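You operate a simulated robot arm through the tools that you are given. There is no shell and no other tool. Be economical: measure what you need, move in short steps, check, and stop when the job is done.

The job below is to be done with a simulated two-armed robot. You get a single attempt, and the scene is never put back.

Task
Rub the cooked beans through the bean sieve and draw out the tray of paste.
Fine: catch tray in first; the sieve is held steady with the other hand; the paste block goes back. Set down upright: paste block. What is to be rubbed or washed off counts as gone when no trace of it is left.
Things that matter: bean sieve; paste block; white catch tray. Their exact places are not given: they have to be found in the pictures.

It is judged by the outcome, as a careful person would: the job done as asked, and still so three seconds after it is handed in. It fails if anything else is knocked over, pushed out of place, dropped, spilled or broken.

Robot
Two 7-joint arms with two-finger parallel grippers on one trunk, on a base that drives. Base frame: it is fixed to the floor where the robot stands at the start and does not move with it; the origin is under the middle of the robot, x ahead of it, y to its left, z up. Lengths are in mm, angles in degrees, forces in N, time in s.
The left shoulder is at the start at [70, 134, 1176], the right one opposite. With the tool pointing down near the work surface each hand reaches from about 100 to 640 mm from the robot's upright axis, wherever it stands, measured 20 degrees to its own side. Places, roughly: white catch tray [600, 100, 800]. Payload 1.57 kg a hand.
The tool frame of a hand sits at the grasp point between the pads (the TCP): z along the fingers, y along the line on which they close. The tips reach 30 mm beyond it. Largest opening 80 mm; finger width 17, thickness 12; the body of the gripper, 40 by 82 mm, starts 80 mm behind the TCP.
Orientation is that of the tool frame in the base frame, as [roll, pitch, yaw] about the fixed x, y, z axes, in that order (R = Rz(yaw) Ry(pitch) Rx(roll)). With the fingers straight down and closing along the base's y, the tool's x points along the base's -x, its y along +y and its z along -z.

Tools
- The arms move only by the tool jog_arm. It takes "left_series", "right_series" or both (then of equal length, played together; a hand with none holds still); each is a list of rows, each a list of 7 numbers: the turn, a rotation vector about the base's x, y, z in rad, then the shift along the base's x, y, z in mm, then the closure, from 0 (fully open) to 1 (shut). In form: [[rx, ry, rz, dx, dy, dz, gripper], ...]. A call has 1 to 12 rows; each row is the pose to reach, as a shift and turn from the pose commanded when the call began. Each row takes 0.2 s and may step no farther than 50 mm and 8.6 degrees from the row before; otherwise, or with a gripper value out of range, the whole call is refused. A pose out of reach is approached as far as the arm can. The call stops where the force on the tool passes 60 N (or 10 N more than at its start, if that is more) or the arm is blocked; 0.2 s more then pass. The fingers move at their own pace (about 153 mm/s each) and stop on an object; they squeeze with about 24 N. The grip force told is the motor's: it shows also when the fingers shut on nothing. Time passes only in rows, and 0.2 s behind the last, so rows that repeat a pose let the fingers close. The reply holds the time, the measured pose of the TCP, the force on the tool along the base axes, the opening and the grip force, in the units named above and with some noise, with the torque about the TCP (base axes, N m) and any sound that the robot's microphone picked up.
- Cameras (640 x 400 px; columns grow to the right, rows downward): "scene" is now at [134.8, 13.8, 1398]; the picture's right is [0.14, -0.99, 0.00], its down [-0.64, -0.09, -0.77] and it looks along [0.76, 0.11, -0.64] (base axes); focal length 292 px, centre (320, 200). "left" rides on the left gripper at [72, 7, -122] in its tool frame; the picture's right is [-0.09, 1.00, 0.00], its down [-0.84, -0.08, -0.54] and it looks along [-0.54, -0.05, 0.84] (tool axes); focal length 238 px, centre (320, 200). "right" rides on the right gripper at [72, -7, -122] in its tool frame; the picture's right is [0.09, 1.00, 0.00], its down [-0.84, 0.08, -0.54] and it looks along [-0.54, 0.05, 0.84] (tool axes); focal length 238 px, centre (320, 200).
- grab_frame(camera): a new picture of that camera. It takes no simulated time.
- move_column(by): slides the trunk up (or, below 0, down) by that many mm; the arms and the scene camera ride with it, the base frame stays. It gives what a move gives, with no picture.
- drive_base(legs): drives the robot by 1 to 6 legs, each [ahead, left, turn to the left] in mm, mm and degrees, along the robot's own axes; the way and the turn of a leg run together, so that a leg with both is an arc; at most 1500 mm and 180 degrees a leg. The arms and the cameras ride along, it lands a little off, and it stops where it bumps. It gives what a move gives.
- head_to(pan, tilt): turns the head with the scene camera to pan (to the left, within 86 degrees either way) and tilt (down, from -29 to 69), counted from straight ahead of the robot. It gives what a move gives.
- probe_pixels(camera, pixels): for up to 12 pixels [column, row] of the newest picture of that camera ("zoom" is the newest enlarged one), the place [x, y, z] in the base frame of the surface seen there, good to about 2 mm. It takes no simulated time.
- zoom(camera, box): a new picture of the part [left, top, right, bottom] of that camera's present view, enlarged. It takes no simulated time.
- finish_job(): hands the job in; it is judged then, once.

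Work in short steps. Measure before you move; look again where a grasp or a placing could have gone wrong, and mend it. You have 80 turns and 78 pictures in all, those below and enlarged ones among them. Open the grippers and draw the arms clear of the work before you hand the job in, unless the task says otherwise; then end with one line.

The tools are called after "Emit:" as name(argument=value, ...) on one line, values as JSON. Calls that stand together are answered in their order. jog_arm: Moves the arms, as the interface text tells. Its arguments: {"type":"object","properties":{"left_series":{"type":"array","items":{"type":"array","items":{"type":"number"}}},"right_series":{"type":"array","items":{"type":"array","items":{"type":"number"}}}},"required":[]} The other tools are called the same way: move_column (by) slides the trunk up or down; drive_base (legs) drives the base; head_to (pan, tilt) turns the head that bears the scene camera; grab_frame (camera) takes a picture; probe_pixels (camera, pixels) gives the place of the surface under pixels of a picture; zoom (camera, box) takes an enlarged picture of a part of a camera's view; finish_job () hands the job in.

At the start:

```text
time: 0.0
left_ee_pos: [420.8, 288.1, 1155.3]
left_tool_rot: [179.9, 0.0, -180.0]
left_ft_force: [-0.6, -0.1, -0.4]
left_torque: [-0.01, 0.03, -0.01]
left_opening: 80.2
left_grip_force: 0.0
right_ee_pos: [432.6, -121.9, 1172.0]
right_tool_rot: [-180.0, 0.1, 180.0]
right_ft_force: [1.1, 0.6, -0.4]
right_torque: [0.02, 0.02, 0.01]
right_opening: 80.0
right_grip_force: 0.1
trunk travel left (down, up): [-750.0, 190.0]
robot x, y, heading: [2.2, 0.6, -0.1]
head pan, tilt: [8.1, 40.1]
```

scene: 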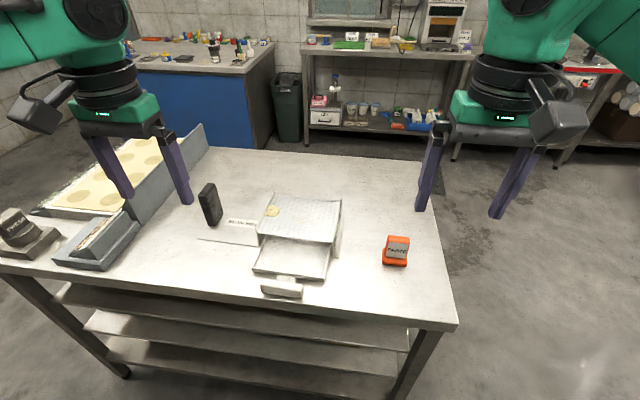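
right: 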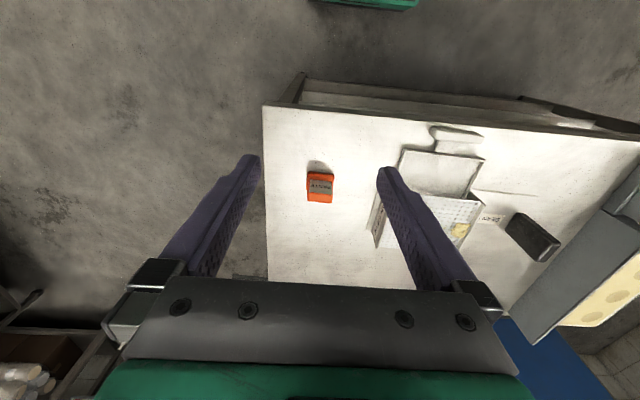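
left: 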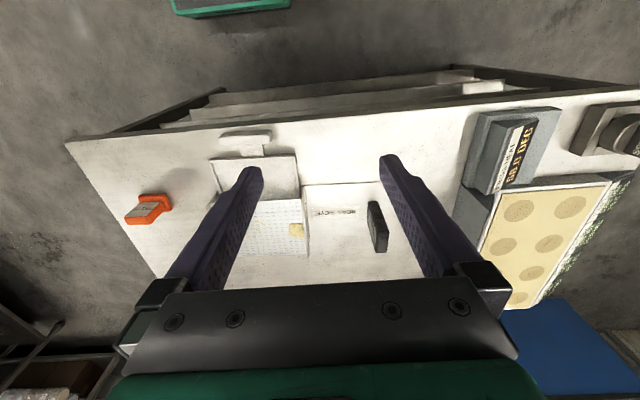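

The scene shows the sieve around (300,220), the tray pulled partly out toward the robot at (290,260), an orange block at (396,250) and a dark block at (210,205). I zoom for detail.

Emit:
zoom(camera="scene", box=[180, 170, 430, 320])

Emit:
zoom(camera="left", box=[100, 110, 420, 300])

```text
2.56 times, centred on (305, 245) of scene
```

zoom: 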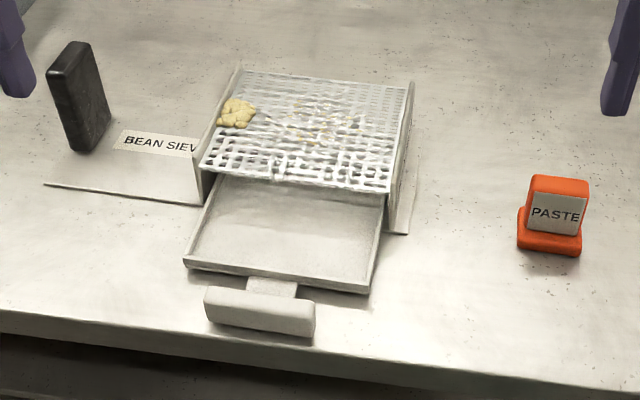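

```text
2.00 times, centred on (260, 205) of left
```

zoom: 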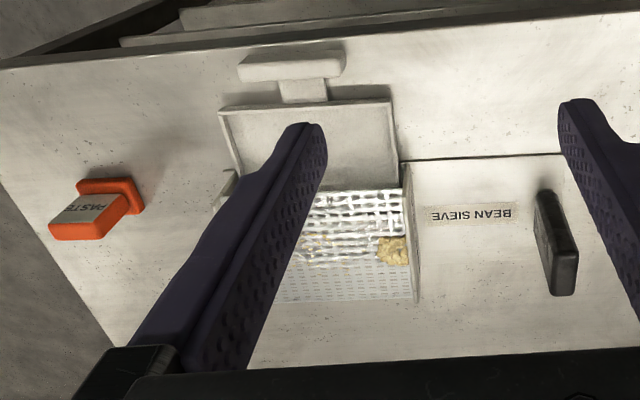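

The paste block is the orange one and the tray has a T-handle facing the robot. The beans are a lump plus stains on the mesh. I measure these.

Emit:
zoom(camera="scene", box=[180, 170, 430, 320])

Emit:
probe_pixels(camera="zoom", pixels=[[245, 75], [405, 88], [205, 165], [385, 188], [237, 110], [238, 68], [412, 88], [198, 200], [408, 232], [120, 193], [320, 110], [50, 186]])

Emit:
probe_pixels(camera="zoom", pixels=[[208, 292], [315, 306], [260, 318], [260, 300], [187, 262], [370, 288], [290, 230], [535, 180], [585, 185], [555, 215], [522, 245], [578, 252]])

Emit:
probe_pixels(camera="zoom", pixels=[[204, 190], [250, 290], [272, 288], [272, 283], [290, 180], [300, 130], [522, 210], [600, 280], [395, 200], [80, 45], [90, 120], [205, 320]])

```text
2.56 times, centred on (305, 245) of scene
```

zoom: 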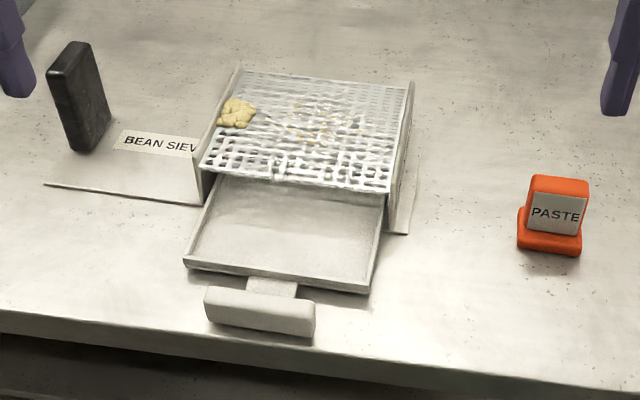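

```text
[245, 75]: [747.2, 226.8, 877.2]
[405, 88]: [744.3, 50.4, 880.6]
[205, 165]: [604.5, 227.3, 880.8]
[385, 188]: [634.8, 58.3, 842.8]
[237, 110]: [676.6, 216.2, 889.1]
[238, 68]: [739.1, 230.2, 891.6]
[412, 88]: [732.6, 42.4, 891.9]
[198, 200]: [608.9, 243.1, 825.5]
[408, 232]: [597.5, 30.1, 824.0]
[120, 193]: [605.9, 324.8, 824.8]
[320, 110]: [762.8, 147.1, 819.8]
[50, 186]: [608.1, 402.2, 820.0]
```

```text
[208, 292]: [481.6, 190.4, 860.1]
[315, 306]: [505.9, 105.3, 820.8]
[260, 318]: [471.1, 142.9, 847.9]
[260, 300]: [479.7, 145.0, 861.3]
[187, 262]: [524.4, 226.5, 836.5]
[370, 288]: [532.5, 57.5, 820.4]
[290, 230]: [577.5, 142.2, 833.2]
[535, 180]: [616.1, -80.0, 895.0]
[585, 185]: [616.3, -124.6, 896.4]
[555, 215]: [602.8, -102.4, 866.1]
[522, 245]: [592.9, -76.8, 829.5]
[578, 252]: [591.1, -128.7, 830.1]
```

```text
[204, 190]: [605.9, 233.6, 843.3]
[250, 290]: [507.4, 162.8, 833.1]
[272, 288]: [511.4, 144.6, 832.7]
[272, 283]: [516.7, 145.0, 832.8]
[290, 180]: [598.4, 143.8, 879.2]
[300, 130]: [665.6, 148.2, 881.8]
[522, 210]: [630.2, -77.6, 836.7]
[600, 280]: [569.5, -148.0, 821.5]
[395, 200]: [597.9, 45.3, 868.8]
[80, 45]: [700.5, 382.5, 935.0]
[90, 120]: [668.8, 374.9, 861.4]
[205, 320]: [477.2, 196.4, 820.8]
```

I need the table's front edge and the clearance in front of the robot before driving closer, so I look down.

Emit:
head_to(pan=0, tilt=69)

Emit:
grab_frame(camera="scene")

Emit:
probe_pixels(camera="scene", pixels=[[320, 200], [320, 250], [320, 270], [320, 290], [320, 310], [320, 330], [320, 350], [320, 370], [320, 395], [200, 395], [440, 395], [320, 230]])

```text
time: 0.9
left_ee_pos: [421.3, 287.5, 1155.6]
left_tool_rot: [-180.0, 0.1, -180.0]
left_ft_force: [-1.2, -0.1, 0.5]
left_torque: [0.01, -0.01, 0.02]
left_opening: 80.2
left_grip_force: 0.0
right_ee_pos: [431.9, -123.3, 1171.5]
right_tool_rot: [-180.0, 0.0, 179.9]
right_ft_force: [0.5, -0.5, 0.8]
right_torque: [0.01, 0.01, -0.04]
right_opening: 80.2
right_grip_force: 0.0
trunk travel left (down, up): [-750.0, 190.0]
robot x, y, heading: [-2.6, -1.7, 0.1]
head pan, tilt: [0.0, 68.8]
```

```text
71 pictures are left
```

scene: 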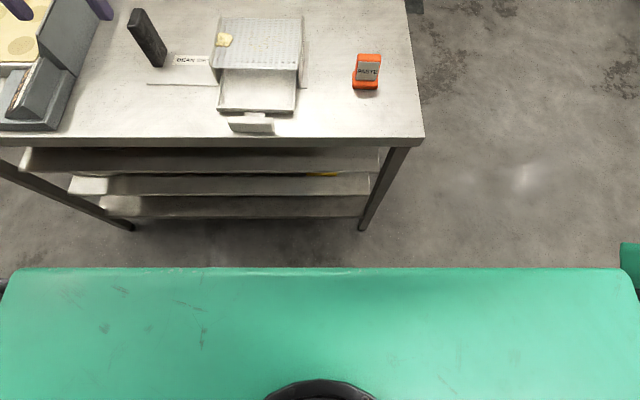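

```text
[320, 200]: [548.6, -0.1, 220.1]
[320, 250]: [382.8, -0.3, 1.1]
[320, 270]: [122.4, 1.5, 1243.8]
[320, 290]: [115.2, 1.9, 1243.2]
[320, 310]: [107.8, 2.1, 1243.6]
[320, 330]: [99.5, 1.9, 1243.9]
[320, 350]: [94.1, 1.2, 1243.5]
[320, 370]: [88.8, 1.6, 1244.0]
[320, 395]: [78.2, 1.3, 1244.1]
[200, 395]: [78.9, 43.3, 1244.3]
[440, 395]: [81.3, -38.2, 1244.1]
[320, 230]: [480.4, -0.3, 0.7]
```

Table front edge is near x=440 and the trunk is well behind; I drive 130 mm ahead to bring the whole sieve into reach, then look close.

Emit:
drive_base(legs=[[130, 0, 0]])

Emit:
head_to(pan=5, tilt=48)

Emit:
grab_frame(camera="scene")

```text
time: 2.2
left_ee_pos: [547.8, 287.7, 1156.0]
left_tool_rot: [179.9, 0.2, -180.0]
left_ft_force: [-0.5, 0.6, 0.1]
left_torque: [-0.01, -0.02, -0.03]
left_opening: 80.0
left_grip_force: 0.0
right_ee_pos: [558.6, -122.2, 1172.7]
right_tool_rot: [-179.9, 0.3, -179.9]
right_ft_force: [-0.6, 0.4, 0.8]
right_torque: [-0.03, 0.0, -0.01]
right_opening: 79.9
right_grip_force: 0.0
trunk travel left (down, up): [-750.0, 190.0]
robot x, y, heading: [127.8, 2.9, 0.2]
head pan, tilt: [0.0, 68.8]
```

```text
time: 3.0
left_ee_pos: [550.9, 287.5, 1156.0]
left_tool_rot: [-180.0, 0.0, 180.0]
left_ft_force: [0.4, 0.1, 0.3]
left_torque: [0.02, -0.01, 0.01]
left_opening: 80.3
left_grip_force: 0.0
right_ee_pos: [561.3, -122.7, 1170.7]
right_tool_rot: [179.9, -0.1, 180.0]
right_ft_force: [0.4, -0.4, 0.6]
right_torque: [-0.02, -0.05, 0.0]
right_opening: 79.8
right_grip_force: 0.0
trunk travel left (down, up): [-750.0, 190.0]
robot x, y, heading: [127.1, 1.6, -0.1]
head pan, tilt: [5.0, 48.0]
```

```text
70 pictures are left
```

scene: 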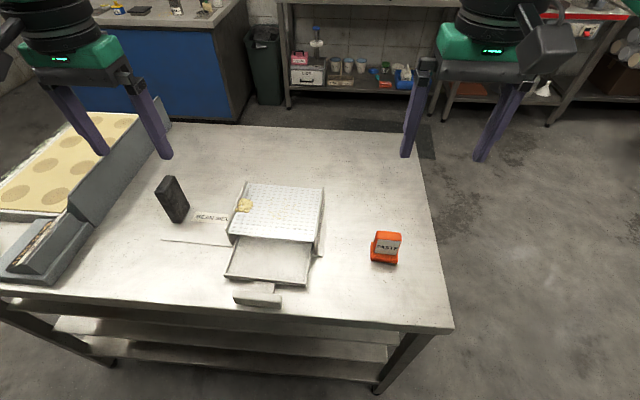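

Now a close view of the sieve and block from the new position.

Emit:
zoom(camera="scene", box=[210, 170, 350, 257])

Emit:
probe_pixels(camera="zoom", pixels=[[509, 80], [513, 85], [520, 90], [524, 100], [500, 250], [480, 310], [490, 330], [515, 250], [505, 380], [160, 55], [170, 60], [90, 270]])

Emit:
zoom(camera="scene", box=[350, 217, 430, 267])

Emit:
probe_pixels(camera="zoom", pixels=[[210, 130], [390, 140], [230, 115], [410, 125], [410, 240], [200, 240], [180, 300], [400, 320], [180, 340], [390, 370], [180, 270], [300, 330]])

```text
4.57 times, centred on (280, 214) of scene
```

zoom: 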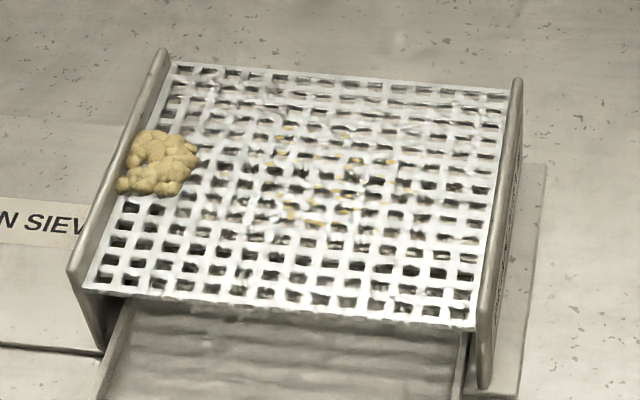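

```text
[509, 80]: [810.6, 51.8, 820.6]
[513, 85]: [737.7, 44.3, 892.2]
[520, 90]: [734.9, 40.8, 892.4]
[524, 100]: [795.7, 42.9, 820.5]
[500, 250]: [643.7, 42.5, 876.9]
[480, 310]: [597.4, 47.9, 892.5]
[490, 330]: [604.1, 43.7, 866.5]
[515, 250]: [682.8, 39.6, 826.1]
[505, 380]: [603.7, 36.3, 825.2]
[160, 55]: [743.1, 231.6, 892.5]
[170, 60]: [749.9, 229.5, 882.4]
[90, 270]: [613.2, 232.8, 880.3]
```

```text
8.00 times, centred on (390, 242) of scene
```

zoom: 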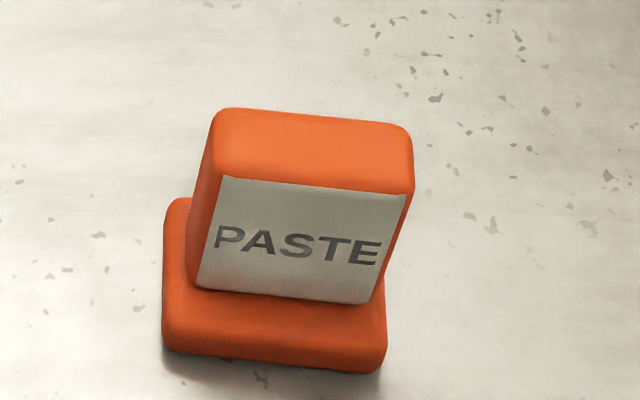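

```text
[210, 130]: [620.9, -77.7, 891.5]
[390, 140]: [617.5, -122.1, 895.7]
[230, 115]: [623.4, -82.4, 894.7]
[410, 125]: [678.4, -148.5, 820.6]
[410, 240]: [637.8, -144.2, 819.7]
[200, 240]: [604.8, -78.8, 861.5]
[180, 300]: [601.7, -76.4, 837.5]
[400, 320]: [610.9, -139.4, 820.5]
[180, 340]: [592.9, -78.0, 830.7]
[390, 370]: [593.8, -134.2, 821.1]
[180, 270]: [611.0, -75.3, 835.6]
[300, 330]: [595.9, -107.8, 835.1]
```

Right wall of sieve: y≈40–48, rim z≈892, x 598–745; the tray's neck is at about (505,145,833). I bring the right hand above the right wall and the left above the tray neck.

Emit:
jog_arm(left_series=[[0, 0, 0, -6, -20, -28, 0], [0, 0, 0, -13, -40, -56, 0], [0, 0, 0, -19, -61, -84, 0], [0, 0, 0, -26, -81, -112, 0], [0, 0, 0, -33, -101, -140, 0], [0, 0, 0, -39, -122, -168, 0], [0, 0, 0, -46, -142, -196, 0]], right_series=[[0, 0, 0, 9, 24, -30, 0], [0, 0, 0, 18, 47, -60, 0], [0, 0, 0, 27, 71, -91, 0], [0, 0, 0, 36, 95, -121, 0], [0, 0, 0, 46, 119, -151, 0], [0, 0, 0, 55, 142, -181, 0], [0, 0, 0, 64, 166, -212, 0]])

Emit:
grab_frame(camera="right")

Emit:
grab_frame(camera="left")

Emit:
grab_frame(camera="scene")

```text
time: 4.7
left_ee_pos: [505.4, 144.9, 959.1]
left_tool_rot: [-179.9, 0.1, 180.0]
left_ft_force: [0.0, -0.2, -0.6]
left_torque: [-0.02, 0.02, 0.0]
left_opening: 80.1
left_grip_force: 0.0
right_ee_pos: [627.2, 44.5, 959.0]
right_tool_rot: [180.0, 0.0, -180.0]
right_ft_force: [-0.7, 0.4, 0.2]
right_torque: [-0.04, 0.04, 0.03]
right_opening: 80.0
right_grip_force: 0.1
trunk travel left (down, up): [-750.0, 190.0]
robot x, y, heading: [128.6, 0.8, 0.2]
head pan, tilt: [5.0, 48.0]
```

```text
67 pictures are left
```

right: 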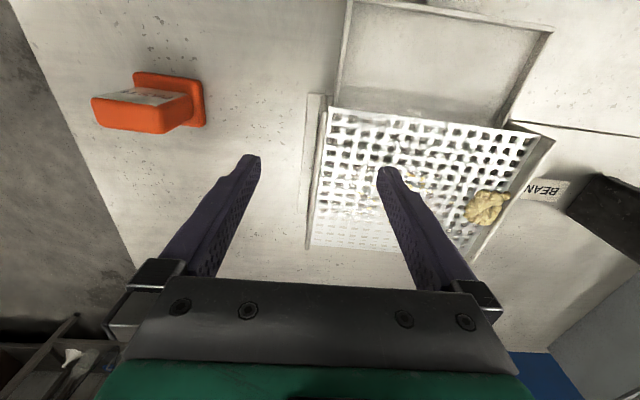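

```text
66 pictures are left
```

left: 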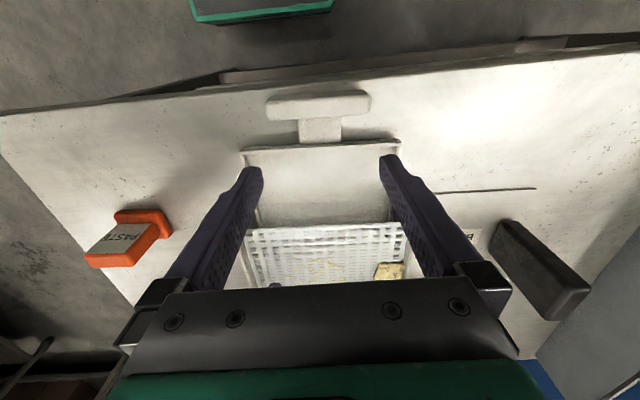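

```text
65 pictures are left
```

scene: 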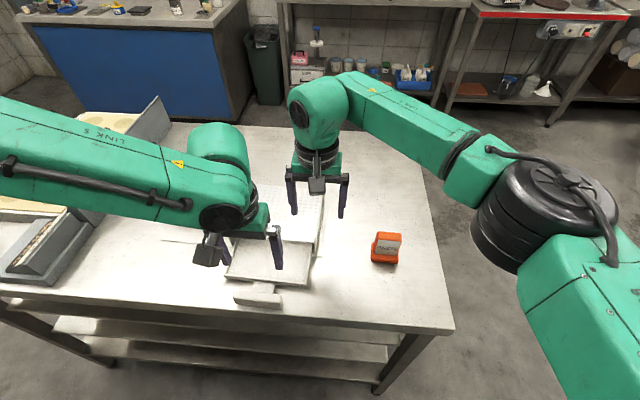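

The wrist views are clear; I probe the right-wall rim and stains in the right view and the neck in the left view.

Emit:
probe_pixels(camera="right", pixels=[[324, 130], [318, 180], [312, 220], [327, 112], [352, 205], [425, 180], [470, 215], [505, 195], [486, 225], [415, 205], [340, 170], [310, 240]])

Emit:
probe_pixels(camera="left", pixels=[[303, 130], [340, 130], [320, 110], [320, 97], [320, 121], [320, 143], [320, 150], [268, 105], [370, 105], [280, 160], [320, 200], [320, 240]])

```text
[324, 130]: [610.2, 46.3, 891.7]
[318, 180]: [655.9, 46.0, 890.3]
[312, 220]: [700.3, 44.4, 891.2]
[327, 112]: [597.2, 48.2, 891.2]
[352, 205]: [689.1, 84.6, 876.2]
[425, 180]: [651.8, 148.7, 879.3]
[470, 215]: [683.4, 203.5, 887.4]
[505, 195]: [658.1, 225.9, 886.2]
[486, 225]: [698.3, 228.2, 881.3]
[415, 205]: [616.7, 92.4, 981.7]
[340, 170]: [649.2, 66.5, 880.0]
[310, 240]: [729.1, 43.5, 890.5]
```

```text
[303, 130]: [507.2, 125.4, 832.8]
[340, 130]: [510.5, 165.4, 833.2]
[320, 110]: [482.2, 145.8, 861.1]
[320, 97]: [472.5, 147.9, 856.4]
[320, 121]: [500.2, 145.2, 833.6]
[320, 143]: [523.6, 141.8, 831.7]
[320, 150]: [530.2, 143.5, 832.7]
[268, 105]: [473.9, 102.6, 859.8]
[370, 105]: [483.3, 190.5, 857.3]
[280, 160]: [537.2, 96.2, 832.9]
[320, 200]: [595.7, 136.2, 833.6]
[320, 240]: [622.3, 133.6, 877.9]
```

Rim centre y≈46, top 891; neck 125–165 wide, top 833. I lower both hands: right to pinch the rim, left to straddle and close on the neck.

Emit:
jog_arm(left_series=[[0, 0, 0, 0, 0, -35, 0], [0, 0, 0, 0, 0, -70, 0], [0, 0, 0, 0, 0, -90, 0], [0, 0, 0, 0, 0, -104, 0], [0, 0, 0, 0, 0, -104, 0], [0, 0, 0, 0, 0, -104, 0.7], [0, 0, 0, 0, 0, -104, 1], [0, 0, 0, 0, 0, -104, 1]], right_series=[[0, 0, 0, 0, 1.5, -25, 0], [0, 0, 0, 0, 1.5, -38, 0], [0, 0, 0, 0, 1.5, -46, 0], [0, 0, 0, 0, 1.5, -46, 0.5], [0, 0, 0, 0, 1.5, -46, 0.8], [0, 0, 0, 0, 1.5, -46, 1], [0, 0, 0, 0, 1.5, -46, 1], [0, 0, 0, 0, 1.5, -46, 1]])

Emit:
grab_frame(camera="right")

Emit:
grab_frame(camera="left")

```text
time: 6.5
left_ee_pos: [504.1, 145.6, 855.0]
left_tool_rot: [-179.8, 0.1, -180.0]
left_ft_force: [-0.5, -5.3, 0.7]
left_torque: [-0.09, 0.07, -0.35]
left_opening: 44.8
left_grip_force: 24.0
right_ee_pos: [625.2, 44.9, 913.6]
right_tool_rot: [179.9, 0.0, 180.0]
right_ft_force: [0.4, 4.5, -0.8]
right_torque: [0.15, 0.19, -0.39]
right_opening: 6.3
right_grip_force: 23.9
trunk travel left (down, up): [-750.0, 190.0]
robot x, y, heading: [125.3, -0.9, -0.0]
head pan, tilt: [5.0, 48.0]
```

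```text
64 pictures are left
```

right: 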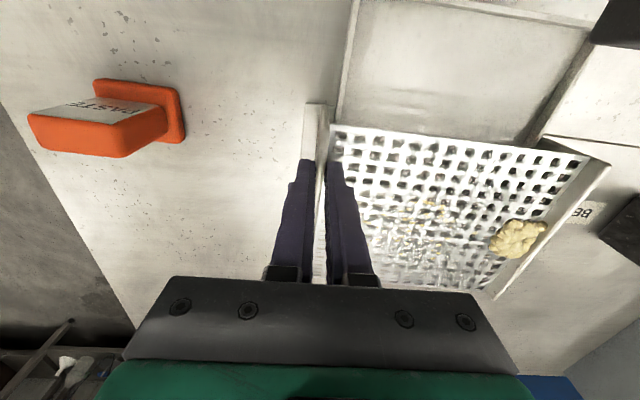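

```text
63 pictures are left
```

left: 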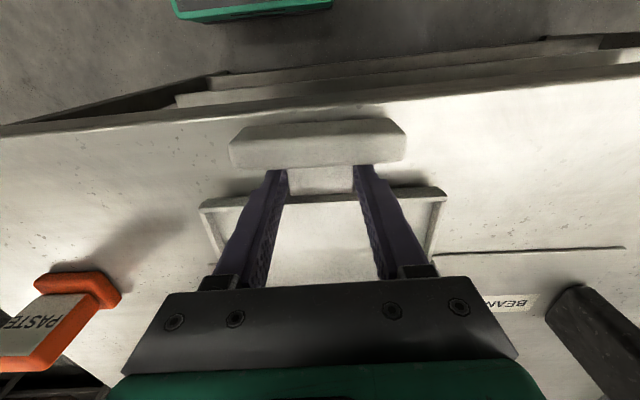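

Both grips are firm (24 N on neck and on rim). I push the tray in along the sieve axis, first 70 mm in small steps.

Emit:
jog_arm(left_series=[[0, 0, 0, 8, -0.2, 0, 1], [0, 0, 0, 16, -0.4, 0, 1], [0, 0, 0, 24, -0.6, 0, 1], [0, 0, 0, 32, -0.8, 0, 1], [0, 0, 0, 40, -1, 0, 1], [0, 0, 0, 48, -1.2, 0, 1], [0, 0, 0, 56, -1.3, 0, 1], [0, 0, 0, 64, -1.5, 0, 1], [0, 0, 0, 70, -1.6, 0, 1]])

Emit:
grab_frame(camera="left")

Emit:
grab_frame(camera="right")

```text
time: 8.4
left_ee_pos: [572.9, 144.9, 856.8]
left_tool_rot: [-179.9, 0.1, 179.8]
left_ft_force: [-0.6, -15.2, -9.1]
left_torque: [0.19, 0.37, -0.53]
left_opening: 44.6
left_grip_force: 23.9
left hand out of reach, approached as far as the arm can: row 9
right_ee_pos: [626.0, 46.8, 913.6]
right_tool_rot: [179.8, 0.1, 179.9]
right_ft_force: [0.7, 14.5, 2.3]
right_torque: [0.47, 0.26, -0.39]
right_opening: 5.9
right_grip_force: 24.3
trunk travel left (down, up): [-750.0, 190.0]
robot x, y, heading: [126.5, -1.9, -0.1]
head pan, tilt: [5.0, 48.0]
```

```text
62 pictures are left
```

left: 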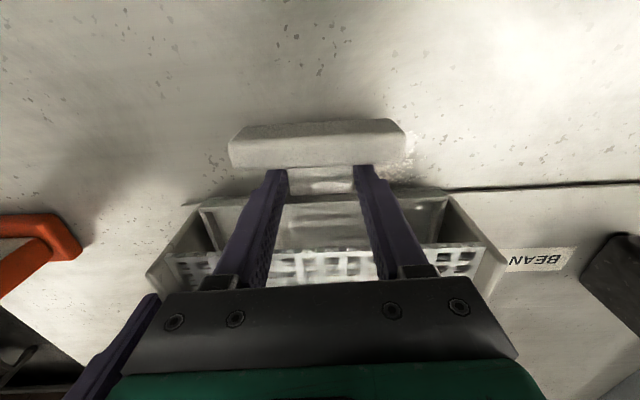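

```text
61 pictures are left
```

right: 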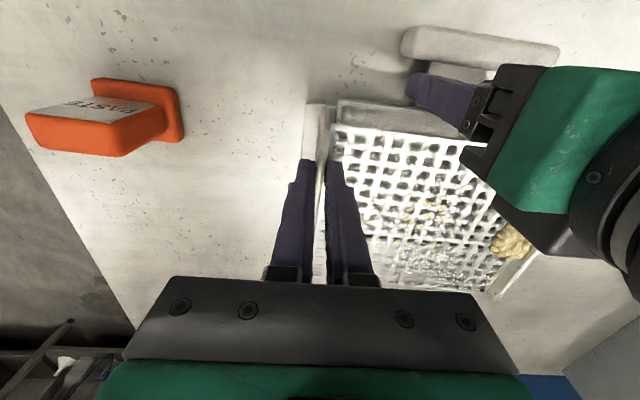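

The left hand reports out of reach at 70 mm. I measure the tray front relative to the sieve front.

Emit:
probe_pixels(camera="left", pixels=[[210, 200], [320, 195], [440, 192], [170, 240], [480, 240], [150, 275], [505, 262], [320, 155], [320, 225], [200, 255], [460, 245], [320, 180]])

Emit:
probe_pixels(camera="right", pixels=[[340, 103], [400, 108], [335, 125], [400, 135], [318, 110], [440, 45], [420, 30], [510, 60]])

Emit:
zoom(camera="right", box=[300, 10, 560, 170])

```text
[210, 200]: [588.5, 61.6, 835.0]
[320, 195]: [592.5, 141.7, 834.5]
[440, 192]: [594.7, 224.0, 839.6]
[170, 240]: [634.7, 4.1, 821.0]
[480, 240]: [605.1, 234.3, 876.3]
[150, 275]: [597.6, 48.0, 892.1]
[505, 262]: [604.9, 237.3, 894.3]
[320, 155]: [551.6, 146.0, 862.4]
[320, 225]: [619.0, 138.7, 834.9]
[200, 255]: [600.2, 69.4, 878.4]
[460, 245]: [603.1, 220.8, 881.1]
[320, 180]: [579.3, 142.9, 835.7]
```

```text
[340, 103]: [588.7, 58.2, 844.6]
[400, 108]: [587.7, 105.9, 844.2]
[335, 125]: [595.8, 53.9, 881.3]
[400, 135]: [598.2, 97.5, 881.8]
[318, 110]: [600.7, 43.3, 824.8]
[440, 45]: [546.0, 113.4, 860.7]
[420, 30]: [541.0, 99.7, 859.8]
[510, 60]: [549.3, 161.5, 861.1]
```

```text
2.46 times, centred on (430, 90) of right
```

zoom: 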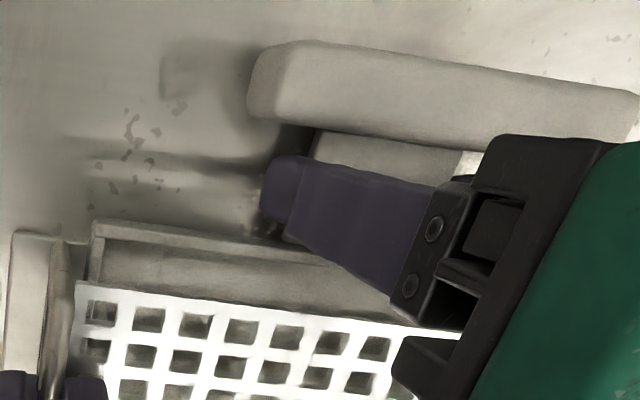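

About 10 mm remain. The hand can push the T-bar from behind at a smaller x, so I open the left hand, lift, step back behind the bar and lower closed.

Emit:
jog_arm(left_series=[[0, 0, 0, 0, 0, 0, 0.2], [0, 0, 0, 0, 0, 0, 0], [0, 0, 0, 0, 0, 40, 0], [0, 0, 0, 0, 0, 70, 0.5], [0, 0, 0, -30, 0, 70, 1], [0, 0, 0, -55, 0, 70, 1], [0, 0, 0, -55, 0, 40, 1], [0, 0, 0, -55, 0, 10, 1]])

Emit:
grab_frame(camera="right")

Emit:
grab_frame(camera="left")

```text
time: 10.2
left_ee_pos: [517.0, 144.6, 866.6]
left_tool_rot: [180.0, 0.1, -179.9]
left_ft_force: [0.2, 0.6, 0.9]
left_torque: [0.02, 0.04, 0.03]
left_opening: 0.0
left_grip_force: 22.0
right_ee_pos: [627.1, 45.0, 913.5]
right_tool_rot: [-179.9, 0.0, 180.0]
right_ft_force: [0.2, 0.0, -3.8]
right_torque: [0.01, 0.07, -0.24]
right_opening: 5.5
right_grip_force: 23.7
trunk travel left (down, up): [-750.0, 190.0]
robot x, y, heading: [128.4, -4.0, -0.0]
head pan, tilt: [5.0, 48.0]
```

```text
59 pictures are left
```

right: 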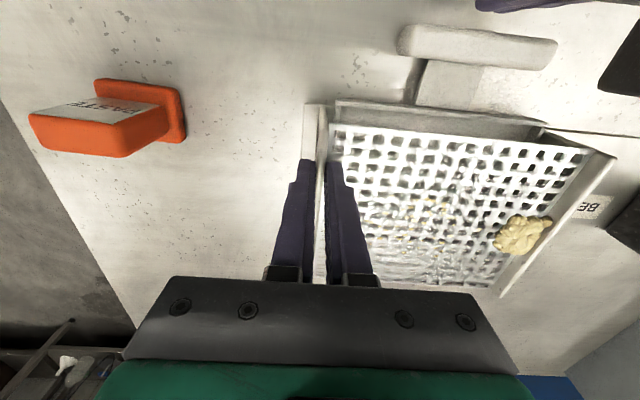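

```text
58 pictures are left
```

left: 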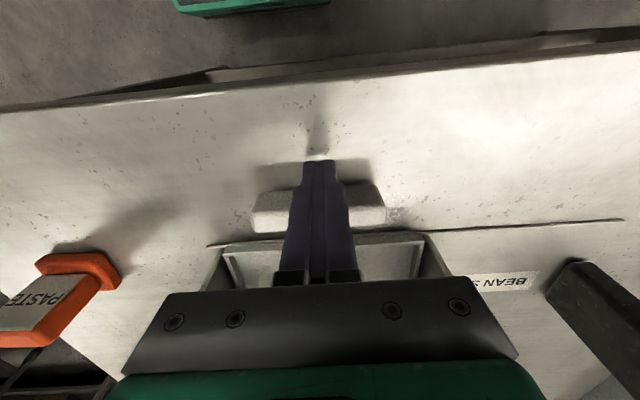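

Fingers are behind the bar. I push on slowly about 11 mm past contact.

Emit:
jog_arm(left_series=[[0, 0, 0, 8, 0, 0, 1], [0, 0, 0, 14, 0, 0, 1], [0, 0, 0, 18, 0, 0, 1], [0, 0, 0, 21, 0, 0, 1], [0, 0, 0, 24, 0, 0, 1], [0, 0, 0, 26, 0, 0, 1]])

Emit:
grab_frame(camera="right")

Emit:
probe_pixels(camera="right", pixels=[[340, 106], [400, 112], [400, 135], [420, 34], [450, 45], [318, 110], [312, 220], [520, 130]])

```text
time: 11.7
left_ee_pos: [543.3, 145.6, 867.0]
left_tool_rot: [179.9, 0.1, -179.9]
left_ft_force: [-10.5, 3.1, 1.4]
left_torque: [0.12, 0.07, 0.07]
left_opening: 0.0
left_grip_force: 21.2
right_ee_pos: [626.2, 45.2, 912.7]
right_tool_rot: [180.0, 0.3, 179.9]
right_ft_force: [8.3, -3.4, -3.6]
right_torque: [-0.04, -0.27, -0.4]
right_opening: 5.7
right_grip_force: 24.4
trunk travel left (down, up): [-750.0, 190.0]
robot x, y, heading: [127.3, -0.6, -0.1]
head pan, tilt: [5.0, 48.0]
```

```text
57 pictures are left
```

right: 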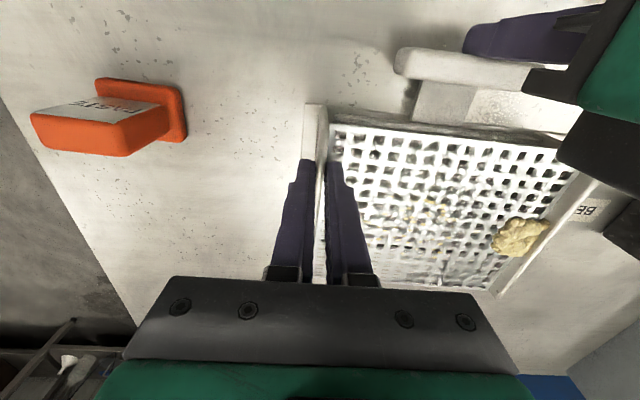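

```text
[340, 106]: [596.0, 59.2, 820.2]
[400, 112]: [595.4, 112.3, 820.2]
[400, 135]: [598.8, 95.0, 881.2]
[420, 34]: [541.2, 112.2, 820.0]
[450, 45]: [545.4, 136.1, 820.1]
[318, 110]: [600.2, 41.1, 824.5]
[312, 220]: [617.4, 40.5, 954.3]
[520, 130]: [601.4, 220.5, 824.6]
```

The tray lip is now about flush with the sieve front. I nudge a few mm more to find the stop.

Emit:
jog_arm(left_series=[[0, 0, 0, 2, 0, 0, 1], [0, 0, 0, 4, 0, 0, 1], [0, 0, 0, 6, 0, 0, 1]])

Emit:
grab_frame(camera="right")

```text
time: 12.4
left_ee_pos: [548.9, 146.6, 868.3]
left_tool_rot: [180.0, 0.0, -179.9]
left_ft_force: [-13.1, 7.8, -0.7]
left_torque: [0.16, 0.22, 0.04]
left_opening: 0.0
left_grip_force: 20.7
right_ee_pos: [625.7, 44.8, 913.9]
right_tool_rot: [179.9, 0.1, 179.9]
right_ft_force: [11.6, -7.8, -1.5]
right_torque: [-0.22, -0.34, -0.45]
right_opening: 7.3
right_grip_force: 24.0
trunk travel left (down, up): [-750.0, 190.0]
robot x, y, heading: [128.5, 1.0, -0.0]
head pan, tilt: [5.0, 48.0]
```

```text
56 pictures are left
```

right: 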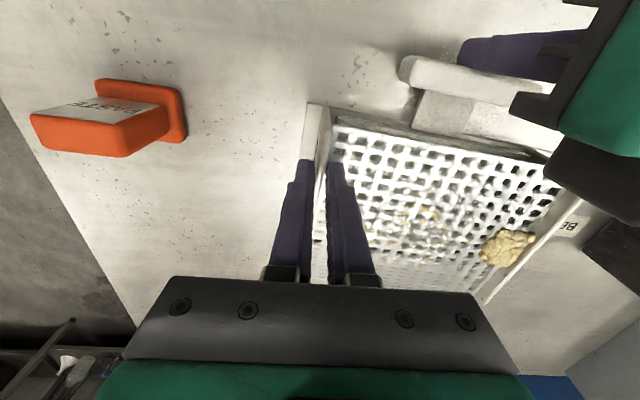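

The last nudge turned the sieve slightly about the right grip (so the tray had reached its stop). I back the left hand off and measure the sieve's angle.

Emit:
jog_arm(left_series=[[0, 0, 0, -15, 0, 0, 1], [0, 0, 0, -30, 0, 0, 1], [0, 0, 0, -30, 20, 45, 1], [0, 0, 0, -30, 50, 80, 1], [0, 0, 0, -30, 95, 100, 1], [0, 0, 0, -30, 140, 110, 1]])

Emit:
grab_frame(camera="right")

Emit:
probe_pixels(camera="right", pixels=[[321, 115], [311, 240], [570, 205], [500, 290], [340, 120], [450, 135], [540, 150], [430, 60], [340, 112], [450, 130], [400, 70], [550, 75]])

Emit:
grab_frame(camera="scene")

```text
time: 13.8
left_ee_pos: [518.7, 287.1, 975.6]
left_tool_rot: [-179.9, 0.1, -180.0]
left_ft_force: [-0.7, 0.5, -0.4]
left_torque: [-0.03, 0.02, -0.04]
left_opening: 0.1
left_grip_force: 21.0
right_ee_pos: [626.4, 47.1, 914.8]
right_tool_rot: [179.9, 0.0, -179.9]
right_ft_force: [0.5, 0.2, -2.2]
right_torque: [0.01, 0.2, -0.34]
right_opening: 6.7
right_grip_force: 23.9
trunk travel left (down, up): [-750.0, 190.0]
robot x, y, heading: [133.7, -0.2, -0.4]
head pan, tilt: [5.0, 48.0]
```

```text
55 pictures are left
```

right: 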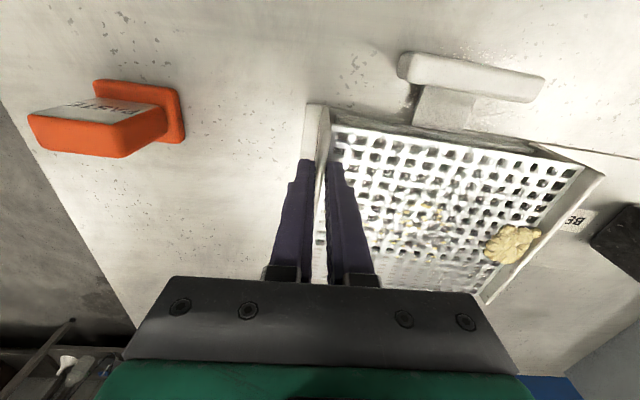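

```text
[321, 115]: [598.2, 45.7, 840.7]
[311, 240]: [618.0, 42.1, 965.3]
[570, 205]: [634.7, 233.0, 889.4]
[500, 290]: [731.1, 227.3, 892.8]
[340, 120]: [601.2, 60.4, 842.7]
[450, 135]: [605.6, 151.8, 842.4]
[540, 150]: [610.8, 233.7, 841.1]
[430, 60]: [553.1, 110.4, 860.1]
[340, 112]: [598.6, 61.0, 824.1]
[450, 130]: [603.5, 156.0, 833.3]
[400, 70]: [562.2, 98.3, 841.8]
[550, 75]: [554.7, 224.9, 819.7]
```

```text
54 pictures are left
```

scene: 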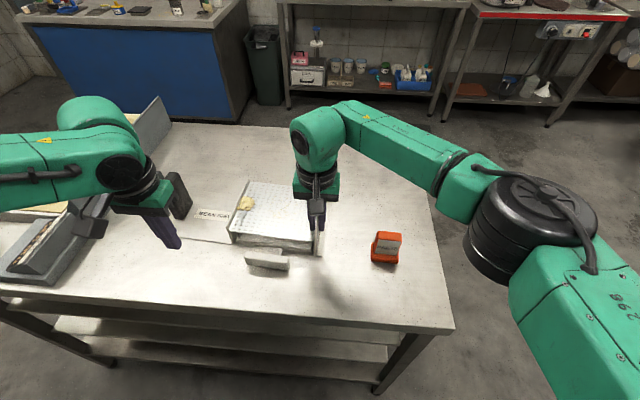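

The sieve sprang back mostly. I take an accurate measure of its rim lines now from the scene camera.

Emit:
zoom(camera="scene", box=[210, 170, 350, 257])

Emit:
probe_pixels(camera="zoom", pixels=[[163, 58], [85, 278], [160, 65], [95, 250], [120, 297], [300, 320], [400, 330], [480, 335], [90, 350], [20, 345], [165, 380], [340, 440]])

```text
4.57 times, centred on (280, 214) of scene
```

zoom: 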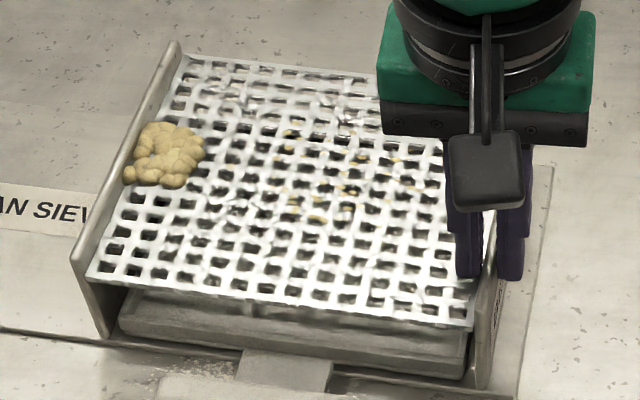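

```text
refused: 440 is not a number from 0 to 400
```

The sieve (with its base board) is turned about 2° clockwise versus the start. I turn it back with the right hand, which holds the rim.

Emit:
jog_arm(right_series=[[0, 0, 0.02, 0, 0, 0, 1], [0, 0, 0.04, 0, 0, 0, 1], [0, 0, 0.04, 0, 0, 0, 1]])

Emit:
zoom(camera="scene", box=[210, 170, 350, 257])

Emit:
probe_pixels(camera="zoom", pixels=[[163, 58], [85, 278], [160, 65], [95, 250], [120, 297], [300, 320], [400, 330], [480, 335], [90, 350], [20, 345], [165, 380], [390, 390]])

```text
time: 14.7
left_ee_pos: [518.6, 285.9, 977.3]
left_tool_rot: [180.0, 0.0, -179.9]
left_ft_force: [0.5, -0.6, 0.0]
left_torque: [-0.02, 0.0, 0.03]
left_opening: 0.0
left_grip_force: 21.6
right_ee_pos: [625.8, 46.6, 912.6]
right_tool_rot: [-180.0, 0.0, -177.7]
right_ft_force: [0.9, 0.6, -3.8]
right_torque: [0.02, 0.02, -0.22]
right_opening: 5.9
right_grip_force: 24.3
trunk travel left (down, up): [-750.0, 190.0]
robot x, y, heading: [127.2, -0.2, -0.3]
head pan, tilt: [5.0, 48.0]
```

```text
4.57 times, centred on (280, 214) of scene
```

zoom: 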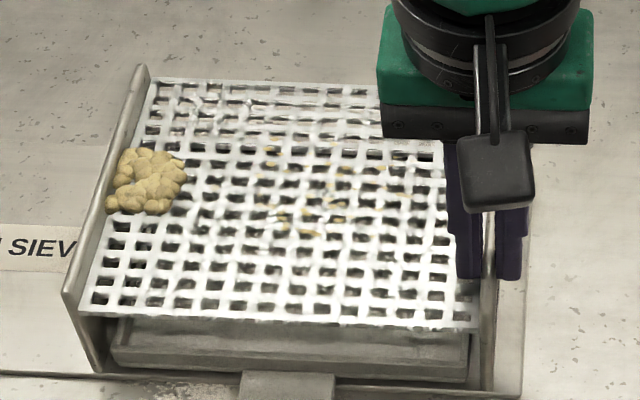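

```text
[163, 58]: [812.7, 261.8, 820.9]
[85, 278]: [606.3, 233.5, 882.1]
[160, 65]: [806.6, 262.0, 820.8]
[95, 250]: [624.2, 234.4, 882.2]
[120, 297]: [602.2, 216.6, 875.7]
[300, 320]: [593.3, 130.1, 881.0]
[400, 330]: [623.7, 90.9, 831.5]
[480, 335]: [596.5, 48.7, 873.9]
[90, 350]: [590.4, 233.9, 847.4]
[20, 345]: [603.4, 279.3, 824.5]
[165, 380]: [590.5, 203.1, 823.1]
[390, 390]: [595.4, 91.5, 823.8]
```

It follows the hand closely and overshot: original rim back-left was at (163,50), now (140,68). I turn back by about two thirds.

Emit:
jog_arm(right_series=[[0, 0, -0.014, 0, 0, 0, 1], [0, 0, -0.026, 0, 0, 0, 1], [0, 0, -0.026, 0, 0, 0, 1]])

Emit:
zoom(camera="scene", box=[210, 170, 350, 257])

Emit:
probe_pixels(camera="zoom", pixels=[[164, 56], [72, 272], [170, 70], [95, 288], [480, 310], [300, 310], [545, 170], [510, 390], [20, 335], [270, 130], [410, 165], [320, 220]])

```text
time: 15.4
left_ee_pos: [519.4, 286.6, 978.0]
left_tool_rot: [-180.0, 0.1, -180.0]
left_ft_force: [-0.5, 0.2, 0.0]
left_torque: [-0.01, -0.03, 0.02]
left_opening: 0.1
left_grip_force: 21.2
right_ee_pos: [624.5, 45.8, 914.2]
right_tool_rot: [-179.9, 0.0, -179.1]
right_ft_force: [-1.3, 0.6, -2.8]
right_torque: [-0.02, 0.17, 0.38]
right_opening: 6.1
right_grip_force: 24.1
trunk travel left (down, up): [-750.0, 190.0]
robot x, y, heading: [126.1, -2.7, -0.1]
head pan, tilt: [5.0, 48.0]
```

```text
4.57 times, centred on (280, 214) of scene
```

zoom: 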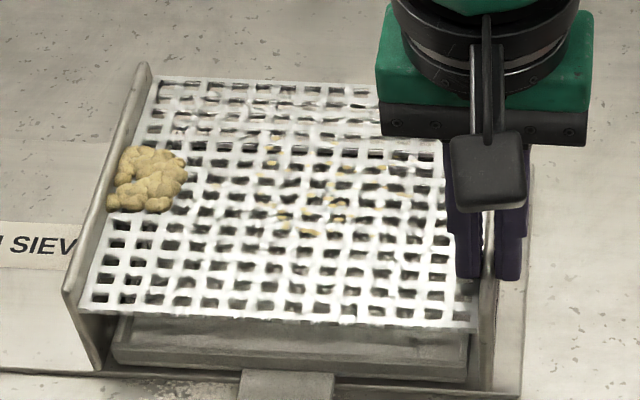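

```text
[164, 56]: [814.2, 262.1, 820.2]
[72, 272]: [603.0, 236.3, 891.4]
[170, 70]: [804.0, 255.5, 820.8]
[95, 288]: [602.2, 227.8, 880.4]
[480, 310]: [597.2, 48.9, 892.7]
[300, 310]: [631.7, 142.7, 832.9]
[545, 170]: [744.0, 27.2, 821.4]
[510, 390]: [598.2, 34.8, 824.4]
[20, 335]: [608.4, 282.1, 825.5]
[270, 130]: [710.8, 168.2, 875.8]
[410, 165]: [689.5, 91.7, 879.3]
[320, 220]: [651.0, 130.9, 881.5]
```

There is slack; the sieve hardly moved back. I add a further -0.025 rad.

Emit:
jog_arm(right_series=[[0, 0, -0.012, 0, 0, 0, 1], [0, 0, -0.022, 0, 0, 0, 1], [0, 0, -0.022, 0, 0, 0, 1]])

Emit:
zoom(camera="scene", box=[210, 170, 350, 257])

```text
time: 16.2
left_ee_pos: [519.4, 287.0, 977.1]
left_tool_rot: [180.0, 0.1, -180.0]
left_ft_force: [0.3, -0.5, -0.3]
left_torque: [0.03, 0.0, 0.0]
left_opening: 0.0
left_grip_force: 21.2
right_ee_pos: [626.0, 45.8, 914.2]
right_tool_rot: [179.9, 0.0, 179.5]
right_ft_force: [-1.4, 0.1, -2.3]
right_torque: [0.0, 0.12, 0.39]
right_opening: 5.7
right_grip_force: 24.3
trunk travel left (down, up): [-750.0, 190.0]
robot x, y, heading: [127.1, -2.2, -0.2]
head pan, tilt: [5.0, 48.0]
```

```text
4.57 times, centred on (280, 214) of scene
```

zoom: 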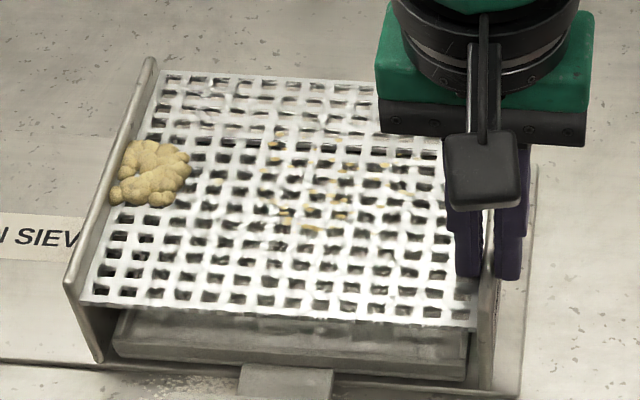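

Now at (150,60) vs target (163,50); another -0.022 should finish.

Emit:
jog_arm(right_series=[[0, 0, -0.012, 0, 0, 0, 1], [0, 0, -0.022, 0, 0, 0, 1], [0, 0, -0.022, 0, 0, 0, 1]])

Emit:
zoom(camera="scene", box=[210, 170, 350, 257])

Emit:
probe_pixels(camera="zoom", pixels=[[161, 54], [70, 270], [150, 80], [80, 250], [140, 355], [460, 372], [450, 325], [100, 297], [270, 130], [410, 165], [320, 220], [540, 180]])

```text
time: 17.1
left_ee_pos: [519.8, 285.4, 976.9]
left_tool_rot: [-179.9, 0.1, -180.0]
left_ft_force: [0.1, -0.5, -0.1]
left_torque: [0.0, -0.02, 0.0]
left_opening: 0.0
left_grip_force: 20.8
right_ee_pos: [624.0, 45.4, 913.5]
right_tool_rot: [180.0, 0.1, 178.2]
right_ft_force: [-0.8, 0.8, -3.2]
right_torque: [0.01, 0.11, 0.39]
right_opening: 5.7
right_grip_force: 24.4
trunk travel left (down, up): [-750.0, 190.0]
robot x, y, heading: [128.8, -0.1, -0.2]
head pan, tilt: [5.0, 48.0]
```

```text
4.57 times, centred on (280, 214) of scene
```

zoom: 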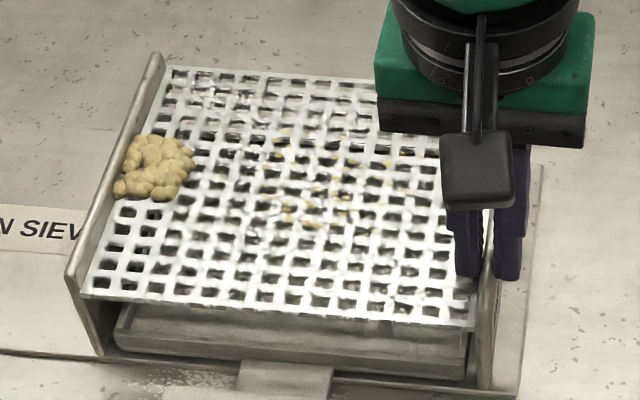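

```text
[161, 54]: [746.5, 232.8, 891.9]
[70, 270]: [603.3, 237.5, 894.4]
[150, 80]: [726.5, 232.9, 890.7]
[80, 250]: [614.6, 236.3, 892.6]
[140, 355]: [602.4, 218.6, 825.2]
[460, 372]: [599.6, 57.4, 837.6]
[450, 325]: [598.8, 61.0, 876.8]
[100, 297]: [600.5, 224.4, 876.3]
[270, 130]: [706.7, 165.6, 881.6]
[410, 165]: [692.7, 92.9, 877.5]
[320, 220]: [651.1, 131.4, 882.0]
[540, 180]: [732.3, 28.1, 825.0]
```

The sieve is back within ~1 mm of its start and the tray is in. I open the right hand, lift, and carry it off to the right so the left can fetch the block.

Emit:
jog_arm(right_series=[[0, 0, 0, 0, 0, 0, 0.3], [0, 0, 0, 0, 0, 0, 0.3], [0, 0, 0, 0, 0, 40, 0.3], [0, 0, 0, 0, 0, 85, 0.3], [0, 0, 0, -10, -40, 105, 0.3], [0, 0, 0, -25, -80, 125, 0.3], [0, 0, 0, -40, -120, 145, 0.3], [0, 0, 0, -55, -160, 160, 0.3], [0, 0, 0, -70, -203, 170, 0.3], [0, 0, 0, -90, -246, 180, 0.3], [0, 0, 0, -110, -290, 185, 0.3], [0, 0, 0, -130, -335, 190, 0.3]])

Emit:
jog_arm(left_series=[[0, 0, -0.14, 10, -30, 15, 0], [0, 0, -0.28, 20, -60, 30, 0], [0, 0, -0.42, 30, -90, 40, 0], [0, 0, -0.56, 38, -130, 50, 0], [0, 0, -0.7, 46, -170, 60, 0], [0, 0, -0.84, 54, -210, 60, 0], [0, 0, -0.98, 62, -250, 60, 0], [0, 0, -1.12, 70, -290, 60, 0], [0, 0, -1.26, 78, -325, 60, 0], [0, 0, -1.4, 86, -355, 60, 0], [0, 0, -1.54, 92, -375, 60, 0], [0, 0, -1.571, 96, -388, 60, 0]])

Emit:
grab_frame(camera="scene")

Emit:
grab_frame(camera="left")

```text
time: 19.6
left_ee_pos: [516.9, 284.4, 978.3]
left_tool_rot: [179.9, 0.3, -179.9]
left_ft_force: [-0.2, 0.4, 0.1]
left_torque: [0.0, -0.01, 0.02]
left_opening: 0.0
left_grip_force: 21.2
right_ee_pos: [492.6, -292.2, 1106.5]
right_tool_rot: [179.9, 0.1, 178.3]
right_ft_force: [0.6, 0.3, 0.3]
right_torque: [0.0, -0.03, 0.02]
right_opening: 56.0
right_grip_force: 0.0
trunk travel left (down, up): [-750.0, 190.0]
robot x, y, heading: [129.8, -1.5, 0.2]
head pan, tilt: [5.0, 48.0]
```

```text
time: 22.2
left_ee_pos: [540.3, 46.6, 1044.6]
left_tool_rot: [179.8, 0.4, 89.9]
left_ft_force: [0.0, 0.6, 0.5]
left_torque: [0.02, -0.04, 0.0]
left_opening: 79.8
left_grip_force: 0.1
left hand out of reach, approached as far as the arm can: row 7, 8, 9, 10, 11, 12
right_ee_pos: [496.1, -291.1, 1105.2]
right_tool_rot: [179.9, -0.1, 178.3]
right_ft_force: [-0.6, 0.3, -0.5]
right_torque: [0.03, 0.0, -0.01]
right_opening: 56.0
right_grip_force: 0.1
trunk travel left (down, up): [-750.0, 190.0]
robot x, y, heading: [128.9, 1.7, 0.1]
head pan, tilt: [5.0, 48.0]
```

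```text
48 pictures are left
```

scene: 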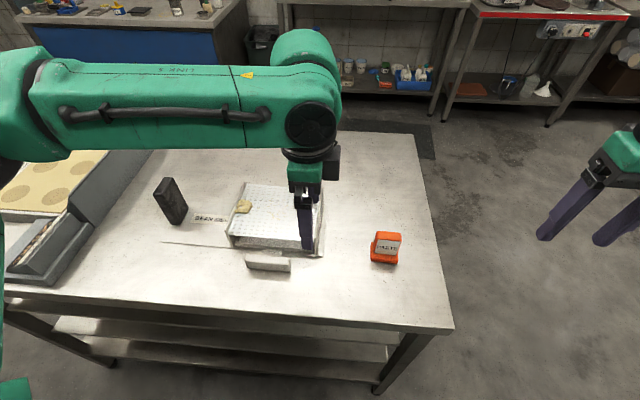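

```text
47 pictures are left
```

left: 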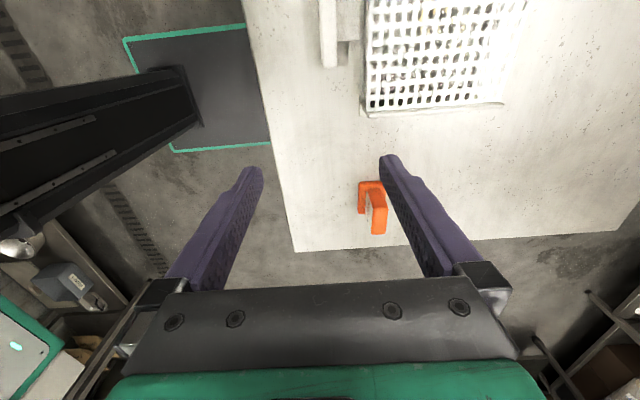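

The left arm can't reach across to the block. New plan: the right hand takes the block and rubs, the left holds the left rim (tilted outward, front end); the base shifts ~130 mm left for reach. First I turn the left hand back.

Emit:
jog_arm(left_series=[[0, 0, 0.14, 0, 12, 5, 0], [0, 0, 0.28, -5, 24, 10, 0], [0, 0, 0.42, -10, 36, 15, 0], [0, 0, 0.56, -15, 48, 20, 0], [0, 0, 0.7, -20, 60, 25, 0], [0, 0, 0.84, -25, 72, 30, 0], [0, 0, 0.98, -30, 84, 35, 0], [0, 0, 1.12, -30, 96, 40, 0], [0, 0, 1.26, -30, 108, 40, 0], [0, 0, 1.4, -30, 116, 40, 0], [0, 0, 1.5, -30, 124, 40, 0], [0, 0, 1.571, -30, 124, 40, 0]])

Emit:
drive_base(legs=[[0, 130, 0]])

Emit:
head_to(pan=-2, tilt=50)

Emit:
grab_frame(camera="scene")

```text
time: 24.9
left_ee_pos: [509.2, 171.5, 1084.1]
left_tool_rot: [179.9, 0.1, -179.8]
left_ft_force: [0.6, -0.5, -0.1]
left_torque: [0.03, 0.0, 0.01]
left_opening: 80.2
left_grip_force: 0.1
right_ee_pos: [495.0, -291.5, 1105.9]
right_tool_rot: [179.9, 0.1, 178.1]
right_ft_force: [0.6, -0.1, -0.3]
right_torque: [0.01, -0.01, -0.02]
right_opening: 55.8
right_grip_force: 0.0
trunk travel left (down, up): [-750.0, 190.0]
robot x, y, heading: [128.6, -1.5, -0.2]
head pan, tilt: [5.0, 48.0]
```

```text
time: 26.1
left_ee_pos: [509.8, 302.3, 1084.8]
left_tool_rot: [179.9, 0.0, 180.0]
left_ft_force: [0.7, 0.8, -0.4]
left_torque: [0.05, 0.01, -0.02]
left_opening: 80.0
left_grip_force: 0.0
right_ee_pos: [495.2, -161.2, 1104.2]
right_tool_rot: [179.8, 0.0, 178.2]
right_ft_force: [0.2, -0.1, -0.9]
right_torque: [0.03, 0.02, -0.02]
right_opening: 56.0
right_grip_force: 0.0
trunk travel left (down, up): [-750.0, 190.0]
robot x, y, heading: [130.8, 134.5, -0.3]
head pan, tilt: [5.0, 48.0]
```

```text
time: 26.8
left_ee_pos: [509.0, 302.4, 1084.7]
left_tool_rot: [-180.0, 0.2, 180.0]
left_ft_force: [0.0, 0.9, 0.0]
left_torque: [-0.04, 0.0, -0.01]
left_opening: 80.0
left_grip_force: 0.0
right_ee_pos: [495.4, -159.2, 1105.7]
right_tool_rot: [-180.0, 0.0, 178.3]
right_ft_force: [-0.3, -0.3, -0.8]
right_torque: [-0.02, 0.03, 0.0]
right_opening: 55.8
right_grip_force: 0.1
trunk travel left (down, up): [-750.0, 190.0]
robot x, y, heading: [128.1, 132.8, -0.2]
head pan, tilt: [-2.0, 50.0]
```

```text
46 pictures are left
```

scene: 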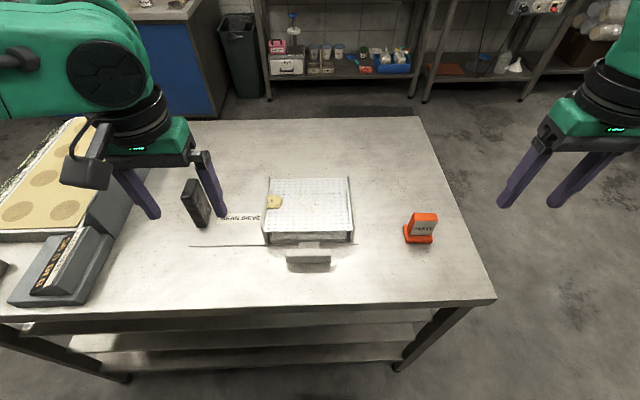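

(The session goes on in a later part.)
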